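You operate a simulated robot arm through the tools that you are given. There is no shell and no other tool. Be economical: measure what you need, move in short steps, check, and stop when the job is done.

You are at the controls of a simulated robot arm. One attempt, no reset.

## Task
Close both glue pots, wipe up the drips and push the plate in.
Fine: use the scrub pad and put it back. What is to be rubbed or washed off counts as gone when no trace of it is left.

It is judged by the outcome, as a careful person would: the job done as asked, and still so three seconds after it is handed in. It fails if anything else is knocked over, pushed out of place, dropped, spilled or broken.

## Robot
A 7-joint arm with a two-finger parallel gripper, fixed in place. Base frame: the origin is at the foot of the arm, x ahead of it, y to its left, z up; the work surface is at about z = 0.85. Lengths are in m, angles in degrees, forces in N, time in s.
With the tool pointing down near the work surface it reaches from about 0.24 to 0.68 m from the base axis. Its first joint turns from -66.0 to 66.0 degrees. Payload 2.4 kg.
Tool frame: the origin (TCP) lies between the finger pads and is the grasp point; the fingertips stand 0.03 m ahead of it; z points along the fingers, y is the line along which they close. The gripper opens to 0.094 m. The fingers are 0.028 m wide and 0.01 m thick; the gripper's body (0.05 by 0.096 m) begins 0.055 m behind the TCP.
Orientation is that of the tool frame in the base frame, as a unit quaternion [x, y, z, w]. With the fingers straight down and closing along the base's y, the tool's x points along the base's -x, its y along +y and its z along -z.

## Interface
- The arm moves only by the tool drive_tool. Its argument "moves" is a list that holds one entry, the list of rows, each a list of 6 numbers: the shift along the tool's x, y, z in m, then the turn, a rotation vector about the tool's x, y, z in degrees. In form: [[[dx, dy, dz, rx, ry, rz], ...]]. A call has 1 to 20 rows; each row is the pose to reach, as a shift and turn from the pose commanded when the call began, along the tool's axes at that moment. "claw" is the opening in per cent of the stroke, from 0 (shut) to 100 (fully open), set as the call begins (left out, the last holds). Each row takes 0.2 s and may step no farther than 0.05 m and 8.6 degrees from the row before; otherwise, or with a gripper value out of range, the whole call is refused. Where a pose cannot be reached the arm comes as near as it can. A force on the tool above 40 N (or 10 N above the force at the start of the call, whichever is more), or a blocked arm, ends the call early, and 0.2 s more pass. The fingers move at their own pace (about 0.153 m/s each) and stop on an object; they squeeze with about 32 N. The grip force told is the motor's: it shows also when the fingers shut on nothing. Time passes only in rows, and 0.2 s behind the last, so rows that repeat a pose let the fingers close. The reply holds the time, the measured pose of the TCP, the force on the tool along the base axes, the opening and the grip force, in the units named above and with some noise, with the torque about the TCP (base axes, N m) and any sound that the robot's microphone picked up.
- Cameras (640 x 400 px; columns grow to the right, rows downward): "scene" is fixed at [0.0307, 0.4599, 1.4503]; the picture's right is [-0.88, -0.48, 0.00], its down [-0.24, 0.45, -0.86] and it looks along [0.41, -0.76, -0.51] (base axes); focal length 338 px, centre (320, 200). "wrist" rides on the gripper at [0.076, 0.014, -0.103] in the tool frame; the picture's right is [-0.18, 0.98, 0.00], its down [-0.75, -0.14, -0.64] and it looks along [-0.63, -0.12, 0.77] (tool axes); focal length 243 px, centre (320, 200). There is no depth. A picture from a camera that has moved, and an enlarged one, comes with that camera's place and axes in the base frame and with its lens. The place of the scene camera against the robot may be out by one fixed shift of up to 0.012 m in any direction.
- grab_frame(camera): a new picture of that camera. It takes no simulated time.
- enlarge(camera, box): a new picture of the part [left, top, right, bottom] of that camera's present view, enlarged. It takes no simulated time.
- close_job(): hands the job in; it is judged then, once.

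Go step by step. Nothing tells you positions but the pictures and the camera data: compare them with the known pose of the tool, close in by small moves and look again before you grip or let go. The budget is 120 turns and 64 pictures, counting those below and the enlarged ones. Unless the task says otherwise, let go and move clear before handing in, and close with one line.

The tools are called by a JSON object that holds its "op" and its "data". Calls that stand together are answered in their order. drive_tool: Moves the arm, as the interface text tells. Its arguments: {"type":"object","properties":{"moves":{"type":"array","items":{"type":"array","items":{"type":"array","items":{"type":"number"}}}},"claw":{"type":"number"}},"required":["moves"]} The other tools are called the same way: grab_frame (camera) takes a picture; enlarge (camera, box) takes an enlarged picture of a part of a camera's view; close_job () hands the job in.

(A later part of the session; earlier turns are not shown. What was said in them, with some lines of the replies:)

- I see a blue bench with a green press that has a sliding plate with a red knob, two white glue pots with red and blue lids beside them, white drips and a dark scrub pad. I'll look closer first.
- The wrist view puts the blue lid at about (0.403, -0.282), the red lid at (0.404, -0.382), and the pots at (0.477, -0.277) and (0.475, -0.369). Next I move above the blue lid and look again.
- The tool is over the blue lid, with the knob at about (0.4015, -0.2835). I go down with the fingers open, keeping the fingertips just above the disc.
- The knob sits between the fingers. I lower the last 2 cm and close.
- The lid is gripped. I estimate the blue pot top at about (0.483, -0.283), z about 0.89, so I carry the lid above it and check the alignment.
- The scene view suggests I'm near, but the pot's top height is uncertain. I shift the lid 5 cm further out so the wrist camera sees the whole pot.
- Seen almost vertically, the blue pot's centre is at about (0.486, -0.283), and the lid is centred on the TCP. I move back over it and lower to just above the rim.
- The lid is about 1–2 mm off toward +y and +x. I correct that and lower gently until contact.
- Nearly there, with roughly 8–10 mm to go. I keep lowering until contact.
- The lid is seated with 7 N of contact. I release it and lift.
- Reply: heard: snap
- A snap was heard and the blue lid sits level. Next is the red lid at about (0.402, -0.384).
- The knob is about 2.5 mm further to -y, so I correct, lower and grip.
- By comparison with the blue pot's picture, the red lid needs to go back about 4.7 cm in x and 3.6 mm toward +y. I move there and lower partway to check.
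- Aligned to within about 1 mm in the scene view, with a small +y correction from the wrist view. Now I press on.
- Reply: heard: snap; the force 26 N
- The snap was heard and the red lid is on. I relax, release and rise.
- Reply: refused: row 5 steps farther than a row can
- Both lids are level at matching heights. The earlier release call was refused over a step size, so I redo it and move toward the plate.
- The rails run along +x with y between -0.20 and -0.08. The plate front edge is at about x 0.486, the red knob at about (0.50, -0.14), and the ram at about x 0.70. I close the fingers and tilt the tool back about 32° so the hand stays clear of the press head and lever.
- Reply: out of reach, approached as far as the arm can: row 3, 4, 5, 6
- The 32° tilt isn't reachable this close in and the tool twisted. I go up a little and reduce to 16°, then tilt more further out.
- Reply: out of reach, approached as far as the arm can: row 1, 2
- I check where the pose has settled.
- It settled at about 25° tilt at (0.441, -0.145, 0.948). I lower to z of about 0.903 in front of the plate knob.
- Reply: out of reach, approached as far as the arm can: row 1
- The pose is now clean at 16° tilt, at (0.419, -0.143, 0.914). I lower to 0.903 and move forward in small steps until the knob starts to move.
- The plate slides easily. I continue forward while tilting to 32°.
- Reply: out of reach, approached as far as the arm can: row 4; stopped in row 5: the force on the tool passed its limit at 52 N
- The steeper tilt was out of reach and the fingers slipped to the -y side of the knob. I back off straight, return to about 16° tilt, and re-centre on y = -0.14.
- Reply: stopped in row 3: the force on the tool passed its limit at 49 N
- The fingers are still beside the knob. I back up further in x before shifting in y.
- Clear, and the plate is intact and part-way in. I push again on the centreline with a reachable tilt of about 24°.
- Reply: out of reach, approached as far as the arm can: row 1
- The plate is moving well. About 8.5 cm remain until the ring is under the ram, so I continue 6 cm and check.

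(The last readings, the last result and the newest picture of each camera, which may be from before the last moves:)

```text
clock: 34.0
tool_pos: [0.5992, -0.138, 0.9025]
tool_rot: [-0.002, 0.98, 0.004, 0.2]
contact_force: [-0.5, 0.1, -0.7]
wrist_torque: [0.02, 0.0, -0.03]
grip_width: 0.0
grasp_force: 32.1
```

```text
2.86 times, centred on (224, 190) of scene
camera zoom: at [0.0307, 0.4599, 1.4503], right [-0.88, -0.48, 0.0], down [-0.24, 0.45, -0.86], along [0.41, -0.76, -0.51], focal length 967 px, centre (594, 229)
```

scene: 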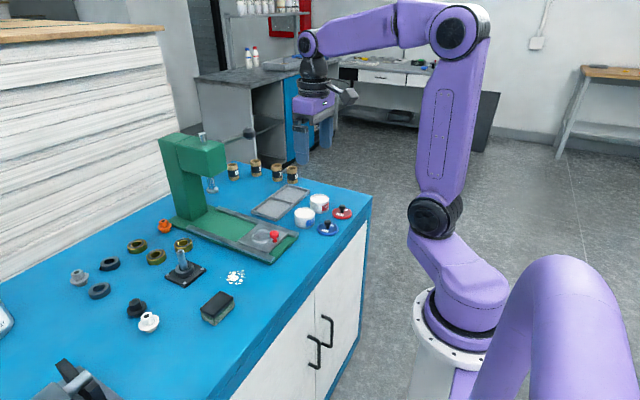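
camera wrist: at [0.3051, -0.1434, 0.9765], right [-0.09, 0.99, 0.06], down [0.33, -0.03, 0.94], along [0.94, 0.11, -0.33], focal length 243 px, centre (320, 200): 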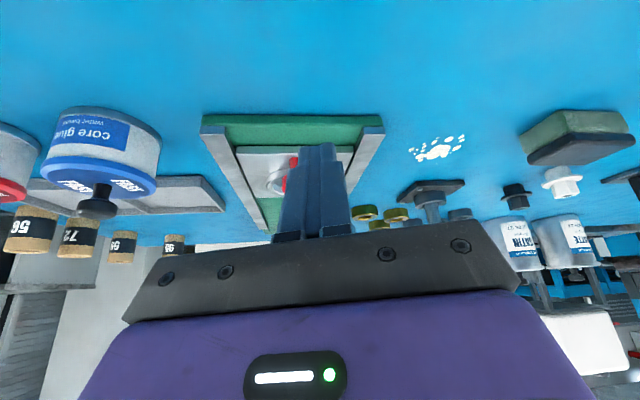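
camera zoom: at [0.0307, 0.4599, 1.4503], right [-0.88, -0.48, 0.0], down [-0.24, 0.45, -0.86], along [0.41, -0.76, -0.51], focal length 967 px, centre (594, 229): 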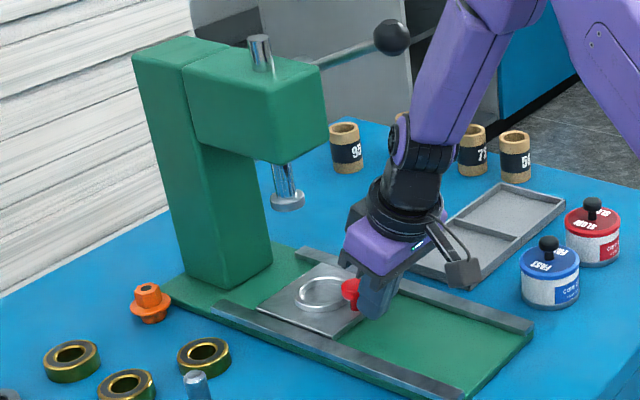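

The ring is still about 3 cm short of the ram axis, and the arm keeps about 2–3 cm clear of the lever. I push the rest slowly.

{"op": "drive_tool", "data": {"moves": [[[-0.0074, 0, 0.0031, 0, 0, 0], [-0.0147, 0, 0.0063, 0, 0, 0], [-0.0221, 0, 0.0094, 0, 0, 0], [-0.0276, 0, 0.0118, 0, 0, 0], [-0.0276, 0, 0.0118, 0, 0, 0]]]}}

{"op": "enlarge", "data": {"camera": "scene", "box": [144, 120, 304, 260]}}

```text
clock: 35.2
tool_pos: [0.629, -0.1378, 0.9037]
tool_rot: [0.0, 0.98, 0.003, 0.199]
contact_force: [-6.8, -0.5, -2.8]
wrist_torque: [-0.03, 0.15, -0.04]
grip_width: 0.0
grasp_force: 32.2
```

```text
2.86 times, centred on (224, 190) of scene
camera zoom: at [0.0306, 0.4598, 1.4503], right [-0.88, -0.48, 0.0], down [-0.24, 0.45, -0.86], along [0.41, -0.76, -0.51], focal length 967 px, centre (594, 229)
```

zoom: 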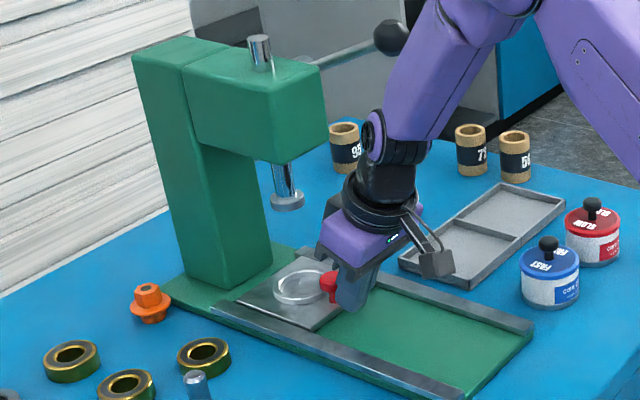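

There's 6.8 N of resistance and the ring is under the ram, so it's likely at its stop. I give a little more push to confirm.

{"op": "drive_tool", "data": {"moves": [[[-0.0028, 0, 0.0012, 0, 0, 0], [-0.0055, 0, 0.0024, 0, 0, 0], [-0.0055, 0, 0.0024, 0, 0, 0]]]}}

```text
clock: 36.0
tool_pos: [0.6295, -0.1377, 0.8997]
tool_rot: [0.0, 0.981, 0.006, 0.193]
contact_force: [-35.2, -3.4, -3.1]
wrist_torque: [-0.22, 0.36, -0.21]
grip_width: 0.0001
grasp_force: 32.5
```

The plate is at its stop with firm resistance. I back out, rise and level the tool.

{"op": "drive_tool", "data": {"moves": [[[0.0368, 0, -0.0157, 0, 0, 0], [0.0736, 0, -0.0314, 0, 0, 0], [0.1104, 0, -0.047, 0, 0, 0], [0.138, 0, -0.0588, 0, 0, 0], [0.1223, 0, -0.0956, 0, 8, 0], [0.1066, 0, -0.1324, 0, 16, 0], [0.091, 0, -0.1692, 0, 23, 0], [0.091, 0, -0.1692, 0, 23, 0]]]}}

{"op": "grab_frame", "data": {"camera": "scene"}}

```text
clock: 37.8
tool_pos: [0.4872, -0.1394, 1.0225]
tool_rot: [-0.002, 1.0, 0.001, 0.001]
contact_force: [-0.1, 0.9, 0.2]
wrist_torque: [-0.03, -0.02, 0.01]
grip_width: 0.0
grasp_force: 32.0
```

```text
23 pictures are left
```

scene: 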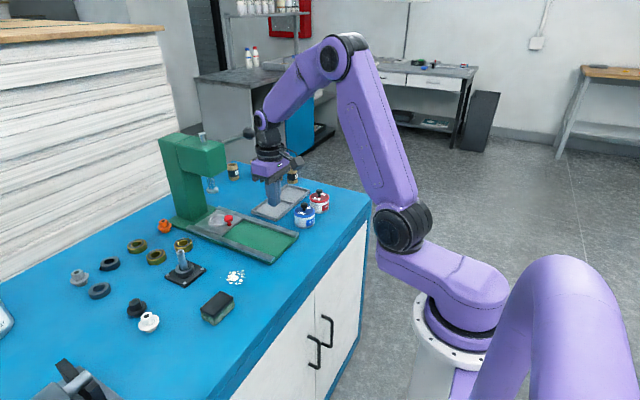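

The plate is under the press. Next is the scrub pad at about (0.468, 0.107), with its long side of about 0.067 along y, so the fingers can grip its ends without turning. I move above it, open.

{"op": "drive_tool", "data": {"moves": [[[0.004, 0.04, 0, 0, 0, 0], [0.008, 0.08, 0, 0, 0, 0], [0.012, 0.12, 0, 0, 0, 0], [0.016, 0.16, 0, 0, 0, 0], [0.019, 0.2, 0, 0, 0, 0], [0.019, 0.246, 0, 0, 0, 0], [0.019, 0.246, 0.02, 0, 0, 0], [0.019, 0.246, 0.02, 0, 0, 0]]], "claw": 100}}

{"op": "grab_frame", "data": {"camera": "wrist"}}

{"op": "enlarge", "data": {"camera": "scene", "box": [160, 260, 256, 340]}}

```text
clock: 39.6
tool_pos: [0.4654, 0.1066, 1.004]
tool_rot: [-0.003, 1.0, 0.002, 0.0]
contact_force: [0.6, 0.4, -0.6]
wrist_torque: [-0.01, -0.01, -0.01]
grip_width: 0.094
grasp_force: 0.0
```

```text
22 pictures are left
camera wrist: at [0.3891, 0.1209, 1.1062], right [0.18, 0.98, 0.0], down [0.75, -0.14, 0.64], along [0.63, -0.11, -0.77], focal length 243 px, centre (320, 200)
```

wrist: 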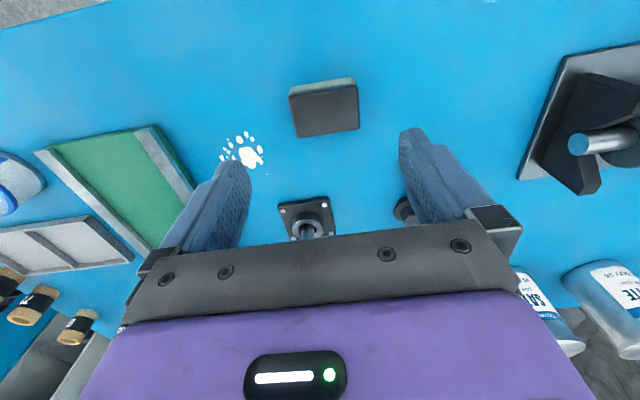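

```text
5.00 times, centred on (208, 300) of scene
camera zoom: at [0.0307, 0.4599, 1.4503], right [-0.88, -0.48, 0.0], down [-0.24, 0.45, -0.86], along [0.41, -0.76, -0.51], focal length 1692 px, centre (880, -300)
```

zoom: 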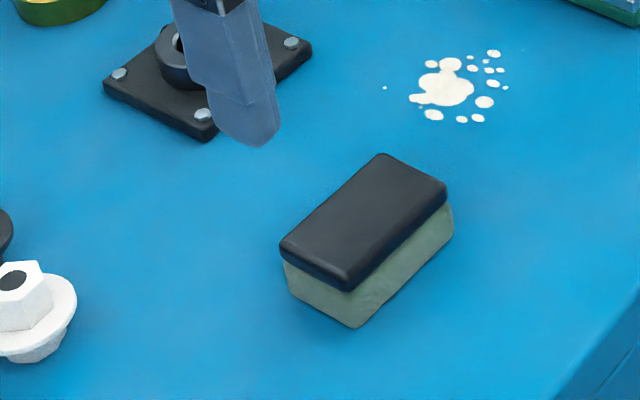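

The pad centre is refined to about (0.471, 0.1105), aligned with y and 0.06 × 0.04. I descend around its ends with the tips about 12 mm above the table, then close.

{"op": "drive_tool", "data": {"moves": [[[-0.0055, 0.004, 0.04, 0, 0, 0], [-0.0055, 0.004, 0.08, 0, 0, 0], [-0.0055, 0.004, 0.1, 0, 0, 0], [-0.0055, 0.004, 0.112, 0, 0, 0], [-0.0055, 0.004, 0.112, 0, 0, 0]]]}}

{"op": "enlarge", "data": {"camera": "scene", "box": [160, 250, 256, 330]}}

```text
clock: 40.8
tool_pos: [0.4706, 0.1095, 0.8905]
tool_rot: [-0.002, 1.0, 0.002, 0.001]
contact_force: [0.5, -0.8, 0.3]
wrist_torque: [0.0, 0.02, 0.0]
grip_width: 0.0937
grasp_force: 0.1
```

```text
5.00 times, centred on (208, 290) of scene
camera zoom: at [0.0307, 0.4599, 1.4503], right [-0.88, -0.48, 0.0], down [-0.24, 0.45, -0.86], along [0.41, -0.76, -0.51], focal length 1692 px, centre (880, -250)
```

zoom: 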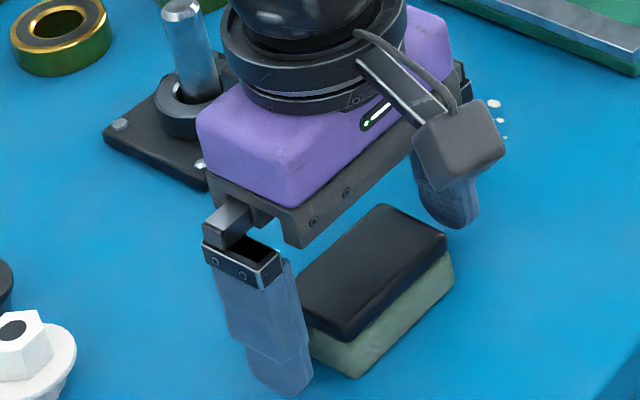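

The fingers straddle the pad well. I grip and lift slightly.

{"op": "drive_tool", "data": {"moves": [[[0, 0, 0, 0, 0, 0], [0, 0, 0, 0, 0, 0], [0, 0, 0, 0, 0, 0]]], "claw": 0}}

{"op": "drive_tool", "data": {"moves": [[[0, 0, -0.02, 0, 0, 0], [0, 0, -0.05, 0, 0, 0], [0, 0, -0.05, 0, 0, 0]]]}}

{"op": "grab_frame", "data": {"camera": "wrist"}}

```text
clock: 41.6
tool_pos: [0.4696, 0.1101, 0.8899]
tool_rot: [-0.003, 1.0, 0.001, 0.001]
contact_force: [-0.6, 0.2, 0.3]
wrist_torque: [0.04, 0.0, 0.0]
grip_width: 0.0629
grasp_force: 32.2
```

```text
clock: 42.4
tool_pos: [0.4712, 0.1091, 0.943]
tool_rot: [-0.002, 1.0, 0.002, 0.001]
contact_force: [-0.5, 0.8, -0.2]
wrist_torque: [-0.01, 0.0, 0.0]
grip_width: 0.0633
grasp_force: 32.0
```

```text
19 pictures are left
camera wrist: at [0.3948, 0.1233, 1.0453], right [0.18, 0.98, 0.0], down [0.75, -0.14, 0.64], along [0.63, -0.11, -0.77], focal length 243 px, centre (320, 200)
```

wrist: 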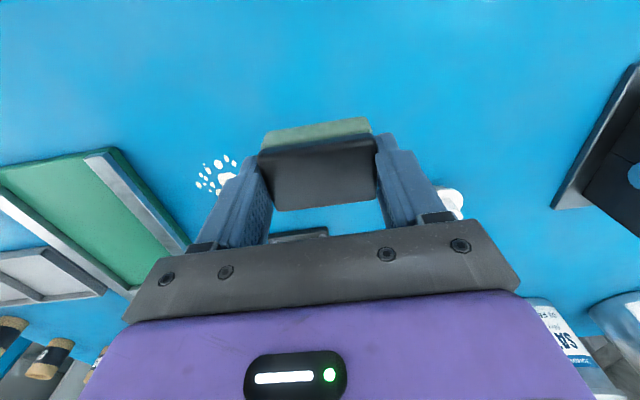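

The pad is held. The drips span about x 0.485–0.55 and y -0.025–0.035, including one tiny separate dot at about (0.545, 0.026). I move over them and lower gently to contact.

{"op": "drive_tool", "data": {"moves": [[[-0.012, -0.04, 0, 0, 0, 0], [-0.02, -0.08, 0, 0, 0, 0], [-0.024, -0.105, 0, 0, 0, 0], [-0.024, -0.105, 0.03, 0, 0, 0], [-0.024, -0.105, 0.048, 0, 0, 0], [-0.024, -0.105, 0.052, 0, 0, 0], [-0.024, -0.105, 0.052, 0, 0, 0]]]}}

```text
clock: 44.0
tool_pos: [0.4956, 0.0069, 0.8914]
tool_rot: [-0.003, 1.0, 0.002, 0.001]
contact_force: [-3.4, 1.1, 20.4]
wrist_torque: [-0.13, 0.23, -0.05]
grip_width: 0.063
grasp_force: 31.9
```

Contact is at about 20 N. I ease off slightly and rub back and forth along x at a few y offsets.

{"op": "drive_tool", "data": {"moves": [[[0, 0, -0.001, 0, 0, 0], [-0.02, 0, -0.001, 0, 0, 0], [-0.04, 0, -0.001, 0, 0, 0], [-0.05, 0, -0.001, 0, 0, 0], [-0.025, 0, -0.001, 0, 0, 0], [0, 0, -0.001, 0, 0, 0], [0.012, -0.008, -0.001, 0, 0, 0], [-0.015, -0.008, -0.001, 0, 0, 0], [-0.04, -0.008, -0.001, 0, 0, 0], [-0.05, 0.006, -0.001, 0, 0, 0], [-0.025, 0.006, -0.001, 0, 0, 0], [0, 0.006, -0.001, 0, 0, 0], [0.012, 0.006, -0.001, 0, 0, 0], [-0.02, 0, -0.001, 0, 0, 0], [-0.05, 0, -0.001, 0, 0, 0], [-0.02, 0, -0.001, 0, 0, 0], [0.01, 0, -0.001, 0, 0, 0]]]}}

{"op": "enlarge", "data": {"camera": "scene", "box": [192, 240, 288, 320]}}

```text
clock: 47.6
tool_pos: [0.4842, 0.0063, 0.8927]
tool_rot: [-0.002, 1.0, 0.002, 0.001]
contact_force: [0.2, -0.4, -1.7]
wrist_torque: [0.02, -0.02, 0.0]
grip_width: 0.0629
grasp_force: 32.4
```

```text
5.00 times, centred on (240, 280) of scene
camera zoom: at [0.0308, 0.4599, 1.4503], right [-0.88, -0.48, 0.0], down [-0.24, 0.45, -0.86], along [0.41, -0.76, -0.51], focal length 1692 px, centre (720, -200)
```

zoom: 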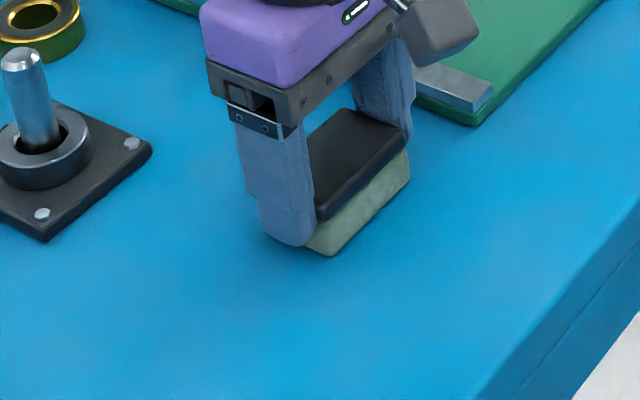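

The surface in view looks clean, but the contact has gone light. I do another pass pressing slightly more, covering a wider area, then lift to inspect.

{"op": "drive_tool", "data": {"moves": [[[0, 0, 0.0012, 0, 0, 0], [-0.025, 0, 0.0012, 0, 0, 0], [-0.05, 0, 0.0012, 0, 0, 0], [-0.063, 0.006, 0.0012, 0, 0, 0], [-0.035, 0.008, 0.0012, 0, 0, 0], [-0.005, 0.008, 0.0012, 0, 0, 0], [0.004, -0.01, 0.0012, 0, 0, 0], [-0.03, -0.012, 0.0012, 0, 0, 0], [-0.06, -0.008, 0.0012, 0, 0, 0], [-0.04, 0.004, 0.0012, 0, 0, 0], [-0.01, 0, 0.0012, 0, 0, 0], [0, 0, 0.0012, 0, 0, 0]]]}}

{"op": "drive_tool", "data": {"moves": [[[0, 0, -0.03, 0, 0, 0], [0.015, 0.035, -0.05, 0, 0, 0], [0.015, 0.07, -0.05, 0, 0, 0], [0.014, 0.104, -0.05, 0, 0, 0], [0.014, 0.104, -0.05, 0, 0, 0]]]}}

{"op": "enlarge", "data": {"camera": "scene", "box": [192, 240, 288, 320]}}

{"op": "grab_frame", "data": {"camera": "wrist"}}

```text
clock: 50.2
tool_pos: [0.4882, 0.0068, 0.8915]
tool_rot: [-0.003, 1.0, 0.002, 0.007]
contact_force: [15.3, 3.3, 31.8]
wrist_torque: [-0.02, -0.02, 0.0]
grip_width: 0.063
grasp_force: 31.7
```

```text
clock: 51.4
tool_pos: [0.4706, 0.1108, 0.9426]
tool_rot: [-0.002, 1.0, 0.001, 0.001]
contact_force: [0.4, 0.1, 0.4]
wrist_torque: [0.03, 0.01, 0.02]
grip_width: 0.0627
grasp_force: 32.5
```

```text
5.00 times, centred on (240, 280) of scene
camera zoom: at [0.0307, 0.4599, 1.4503], right [-0.88, -0.48, 0.0], down [-0.24, 0.45, -0.86], along [0.41, -0.76, -0.51], focal length 1692 px, centre (720, -200)
```

zoom: 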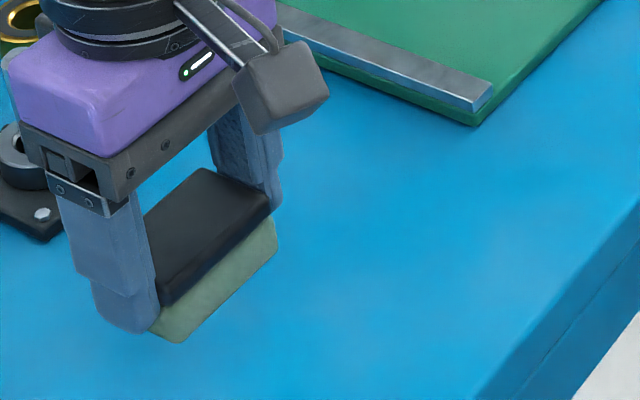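

```text
16 pictures are left
camera wrist: at [0.395, 0.1246, 1.0444], right [0.18, 0.98, 0.0], down [0.75, -0.14, 0.64], along [0.63, -0.11, -0.77], focal length 243 px, centre (320, 200)
```

wrist: 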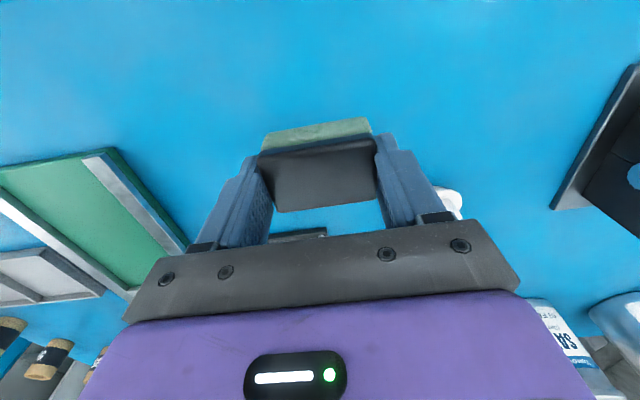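

The drip area is partly hidden by the hand. I rise a bit, still holding the pad, to inspect it.

{"op": "drive_tool", "data": {"moves": [[[0, 0.02, -0.04, 0, 0, 0], [0.02, 0.04, -0.065, 0, 0, 0], [0.02, 0.04, -0.065, 0, 0, 0]]]}}

{"op": "enlarge", "data": {"camera": "wrist", "box": [130, 80, 290, 200]}}

{"op": "enlarge", "data": {"camera": "scene", "box": [200, 240, 280, 300]}}

```text
clock: 52.2
tool_pos: [0.4506, 0.1496, 1.0072]
tool_rot: [-0.003, 1.0, 0.002, 0.002]
contact_force: [-1.0, 0.4, -0.7]
wrist_torque: [0.02, 0.01, -0.01]
grip_width: 0.063
grasp_force: 31.6
```

```text
3.33 times, centred on (210, 140) of wrist
camera zoom: at [0.3751, 0.1635, 1.11], right [0.18, 0.98, 0.0], down [0.75, -0.14, 0.64], along [0.63, -0.11, -0.77], focal length 809 px, centre (687, 400)
```

zoom: 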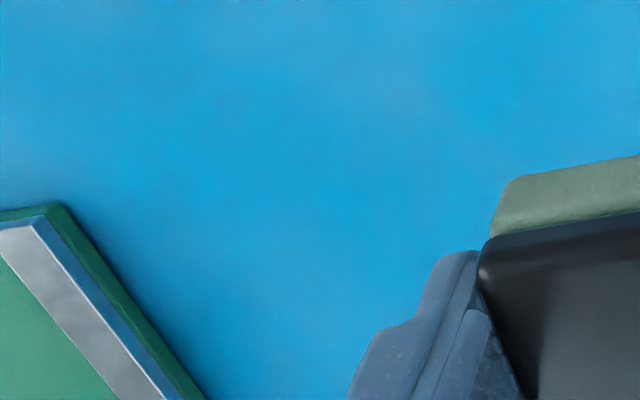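

```text
6.67 times, centred on (240, 270) of scene
camera zoom: at [0.0307, 0.4599, 1.4503], right [-0.88, -0.48, 0.0], down [-0.24, 0.45, -0.86], along [0.41, -0.76, -0.51], focal length 2256 px, centre (853, -267)
```

zoom: 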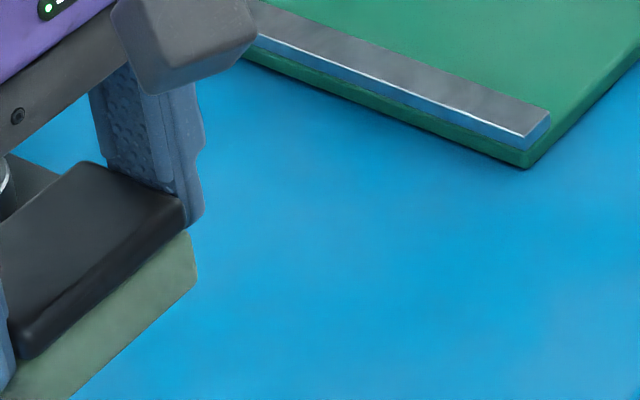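

The main area is clean, but the isolated dot's spot (about 0.543, 0.026) is behind a finger. I shift aside to see it.

{"op": "drive_tool", "data": {"moves": [[[0.02, 0.04, 0, 0, 0, 0], [0.03, 0.06, 0, 0, 0, 0], [0.03, 0.06, 0, 0, 0, 0]]]}}

{"op": "enlarge", "data": {"camera": "wrist", "box": [100, 80, 300, 230]}}

```text
clock: 53.0
tool_pos: [0.419, 0.21, 1.0055]
tool_rot: [-0.002, 1.0, 0.002, 0.0]
contact_force: [0.0, -0.1, 0.3]
wrist_torque: [-0.01, 0.02, 0.02]
grip_width: 0.0631
grasp_force: 31.8
```

```text
2.67 times, centred on (200, 155) of wrist
camera zoom: at [0.3439, 0.2241, 1.1077], right [0.18, 0.98, 0.0], down [0.75, -0.14, 0.64], along [0.63, -0.11, -0.77], focal length 647 px, centre (640, 320)
```

zoom: 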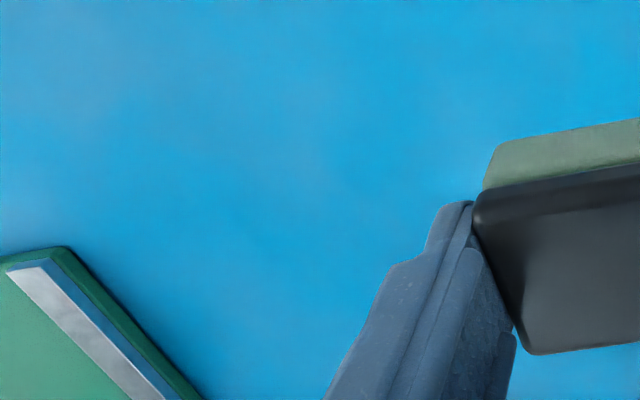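

The dot's spot looks clean too, just beside the finger. I return the pad to exactly where I picked it up.

{"op": "drive_tool", "data": {"moves": [[[-0.02, -0.04, 0.01, 0, 0, 0], [-0.04, -0.08, 0.02, 0, 0, 0], [-0.05, -0.099, 0.05, 0, 0, 0], [-0.05, -0.099, 0.09, 0, 0, 0], [-0.05, -0.099, 0.107, 0, 0, 0], [-0.05, -0.099, 0.112, 0, 0, 0], [-0.05, -0.099, 0.112, 0, 0, 0]]]}}

{"op": "enlarge", "data": {"camera": "scene", "box": [160, 250, 256, 330]}}

```text
clock: 54.6
tool_pos: [0.4702, 0.1125, 0.894]
tool_rot: [-0.002, 1.0, 0.002, 0.001]
contact_force: [0.2, 0.1, -0.6]
wrist_torque: [-0.03, 0.02, 0.04]
grip_width: 0.0631
grasp_force: 31.9
```

```text
5.00 times, centred on (208, 290) of scene
camera zoom: at [0.0307, 0.4599, 1.4503], right [-0.88, -0.48, 0.0], down [-0.24, 0.45, -0.86], along [0.41, -0.76, -0.51], focal length 1692 px, centre (880, -250)
```

zoom: 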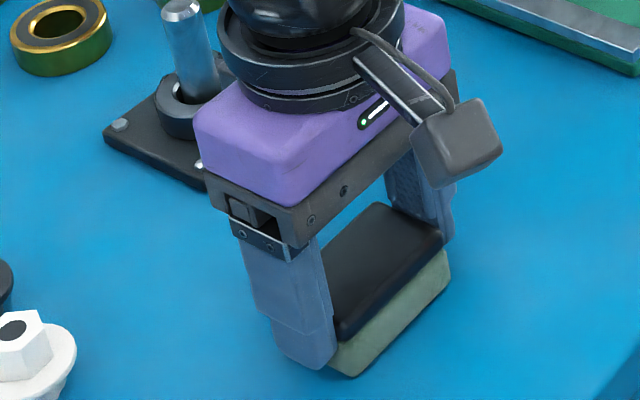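

The pad is nearly on its spot, 2 mm high in y and about 3 mm above the table. I correct and set it down.

{"op": "drive_tool", "data": {"moves": [[[0, -0.002, 0.0015, 0, 0, 0], [0, -0.002, 0.0025, 0, 0, 0], [0, -0.002, 0.0025, 0, 0, 0]]]}}

```text
clock: 55.4
tool_pos: [0.4712, 0.1095, 0.8918]
tool_rot: [-0.003, 1.0, 0.002, 0.001]
contact_force: [-3.5, 1.7, 12.5]
wrist_torque: [-0.3, 0.01, -0.09]
grip_width: 0.0628
grasp_force: 32.1
```

It is in contact at 12 N. I ease up slightly, open, and rise straight up.

{"op": "drive_tool", "data": {"moves": [[[0, 0, -0.001, 0, 0, 0], [0, 0, -0.001, 0, 0, 0]]]}}

{"op": "drive_tool", "data": {"moves": [[[0, 0, 0, 0, 0, 0], [0, 0, 0, 0, 0, 0], [0, 0, 0, 0, 0, 0], [0, 0, -0.03, 0, 0, 0], [0, 0, -0.07, 0, 0, 0], [0, 0, -0.11, 0, 0, 0], [0, 0, -0.15, 0, 0, 0], [0.04, 0.02, -0.17, 0, 0, 0], [0.08, 0.04, -0.19, 0, 0, 0], [0.08, 0.04, -0.19, 0, 0, 0]]], "claw": 100}}

{"op": "enlarge", "data": {"camera": "scene", "box": [160, 250, 256, 330]}}

{"op": "grab_frame", "data": {"camera": "wrist"}}

{"op": "enlarge", "data": {"camera": "scene", "box": [144, 120, 344, 270]}}

```text
clock: 56.0
tool_pos: [0.4709, 0.1096, 0.8905]
tool_rot: [-0.003, 1.0, 0.001, 0.001]
contact_force: [-0.2, 1.1, 1.2]
wrist_torque: [0.0, -0.04, 0.03]
grip_width: 0.0629
grasp_force: 31.6
```

```text
clock: 58.2
tool_pos: [0.3882, 0.1491, 1.0815]
tool_rot: [-0.002, 1.0, 0.002, 0.001]
contact_force: [-0.4, 0.4, 0.1]
wrist_torque: [0.02, -0.02, -0.01]
grip_width: 0.0939
grasp_force: 0.1
```

```text
5.00 times, centred on (208, 290) of scene
camera zoom: at [0.0307, 0.4599, 1.4503], right [-0.88, -0.48, 0.0], down [-0.24, 0.45, -0.86], along [0.41, -0.76, -0.51], focal length 1692 px, centre (880, -250)
```

zoom: 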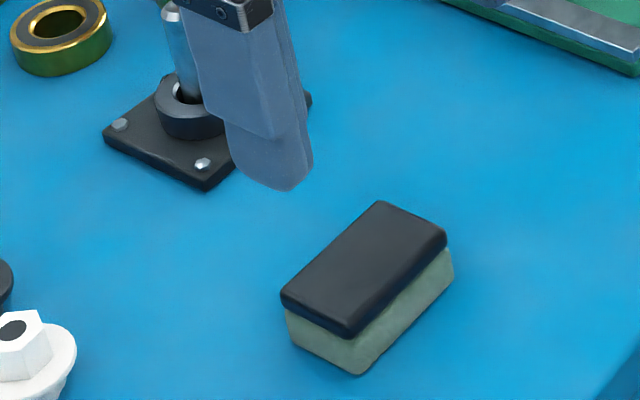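

```text
10 pictures are left
camera wrist: at [0.3125, 0.1634, 1.1839], right [0.18, 0.98, 0.0], down [0.75, -0.14, 0.64], along [0.63, -0.11, -0.77], focal length 243 px, centre (320, 200)
```

wrist: 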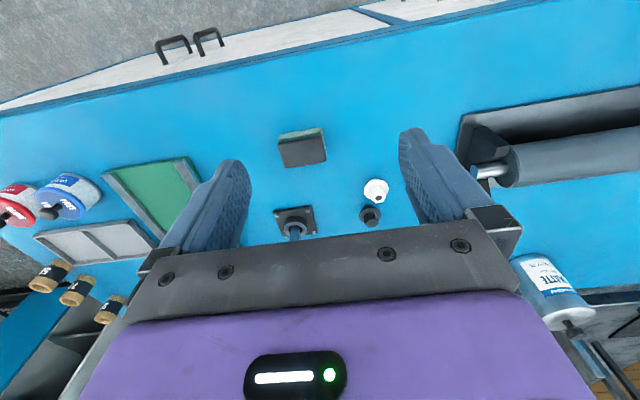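

```text
2.67 times, centred on (244, 195) of scene
camera zoom: at [0.0307, 0.4599, 1.4503], right [-0.88, -0.48, 0.0], down [-0.24, 0.45, -0.86], along [0.41, -0.76, -0.51], focal length 902 px, centre (523, 213)
```

zoom: 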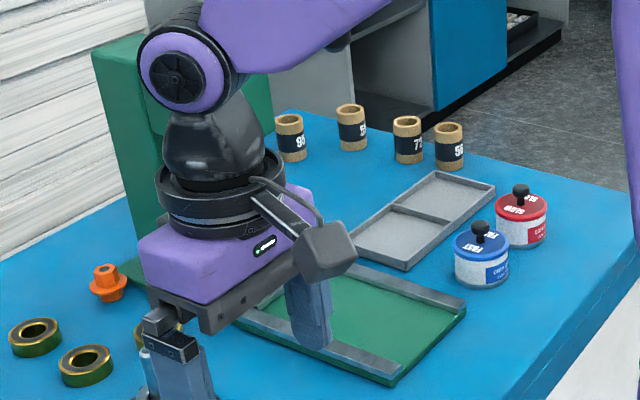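

The pad is back on its spot and the drips are gone, including the small dot. I move clear for a final look at the press.

{"op": "drive_tool", "data": {"moves": [[[0, -0.04, -0.03, 0, 0, 0], [0, -0.08, -0.06, 0, 0, 0], [0.0, -0.12, -0.09, 0, 0, 0], [0.0, -0.16, -0.12, 0, 0, 0], [0.0, -0.2, -0.13, 0, 0, 0], [0.0, -0.25, -0.13, 0, 0, 0], [0.0, -0.29, -0.13, 0, 0, 0], [0.0, -0.29, -0.13, 0, 0, 0]]]}}

{"op": "enlarge", "data": {"camera": "scene", "box": [144, 160, 352, 330]}}

```text
clock: 60.0
tool_pos: [0.3912, -0.1432, 1.2118]
tool_rot: [-0.003, 1.0, 0.001, 0.001]
contact_force: [0.3, -0.8, -0.3]
wrist_torque: [-0.03, 0.0, -0.01]
grip_width: 0.0939
grasp_force: 0.0
```

```text
2.35 times, centred on (248, 245) of scene
camera zoom: at [0.0307, 0.4598, 1.4503], right [-0.88, -0.48, 0.0], down [-0.24, 0.45, -0.86], along [0.41, -0.76, -0.51], focal length 796 px, centre (489, 94)
```

zoom: 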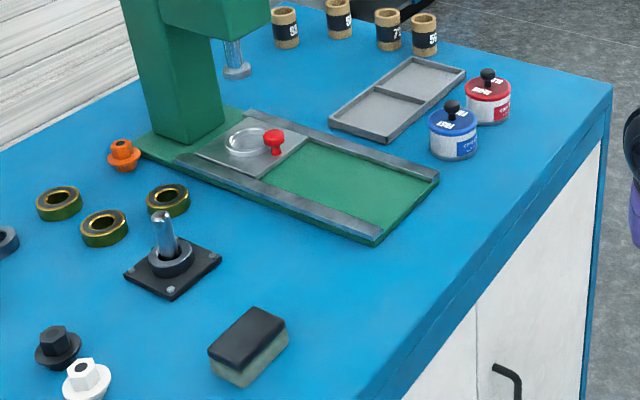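

The final view shows both pots lidded, the bench clean, the plate under the press and the pad back in place. I hand in.

{"op": "close_job", "data": {}}

```text
The job is handed in.
```

The job is handed in: both glue pots are closed, the drips wiped up with no trace visible, the plate pushed in to its stop, and the scrub pad put back where it was.
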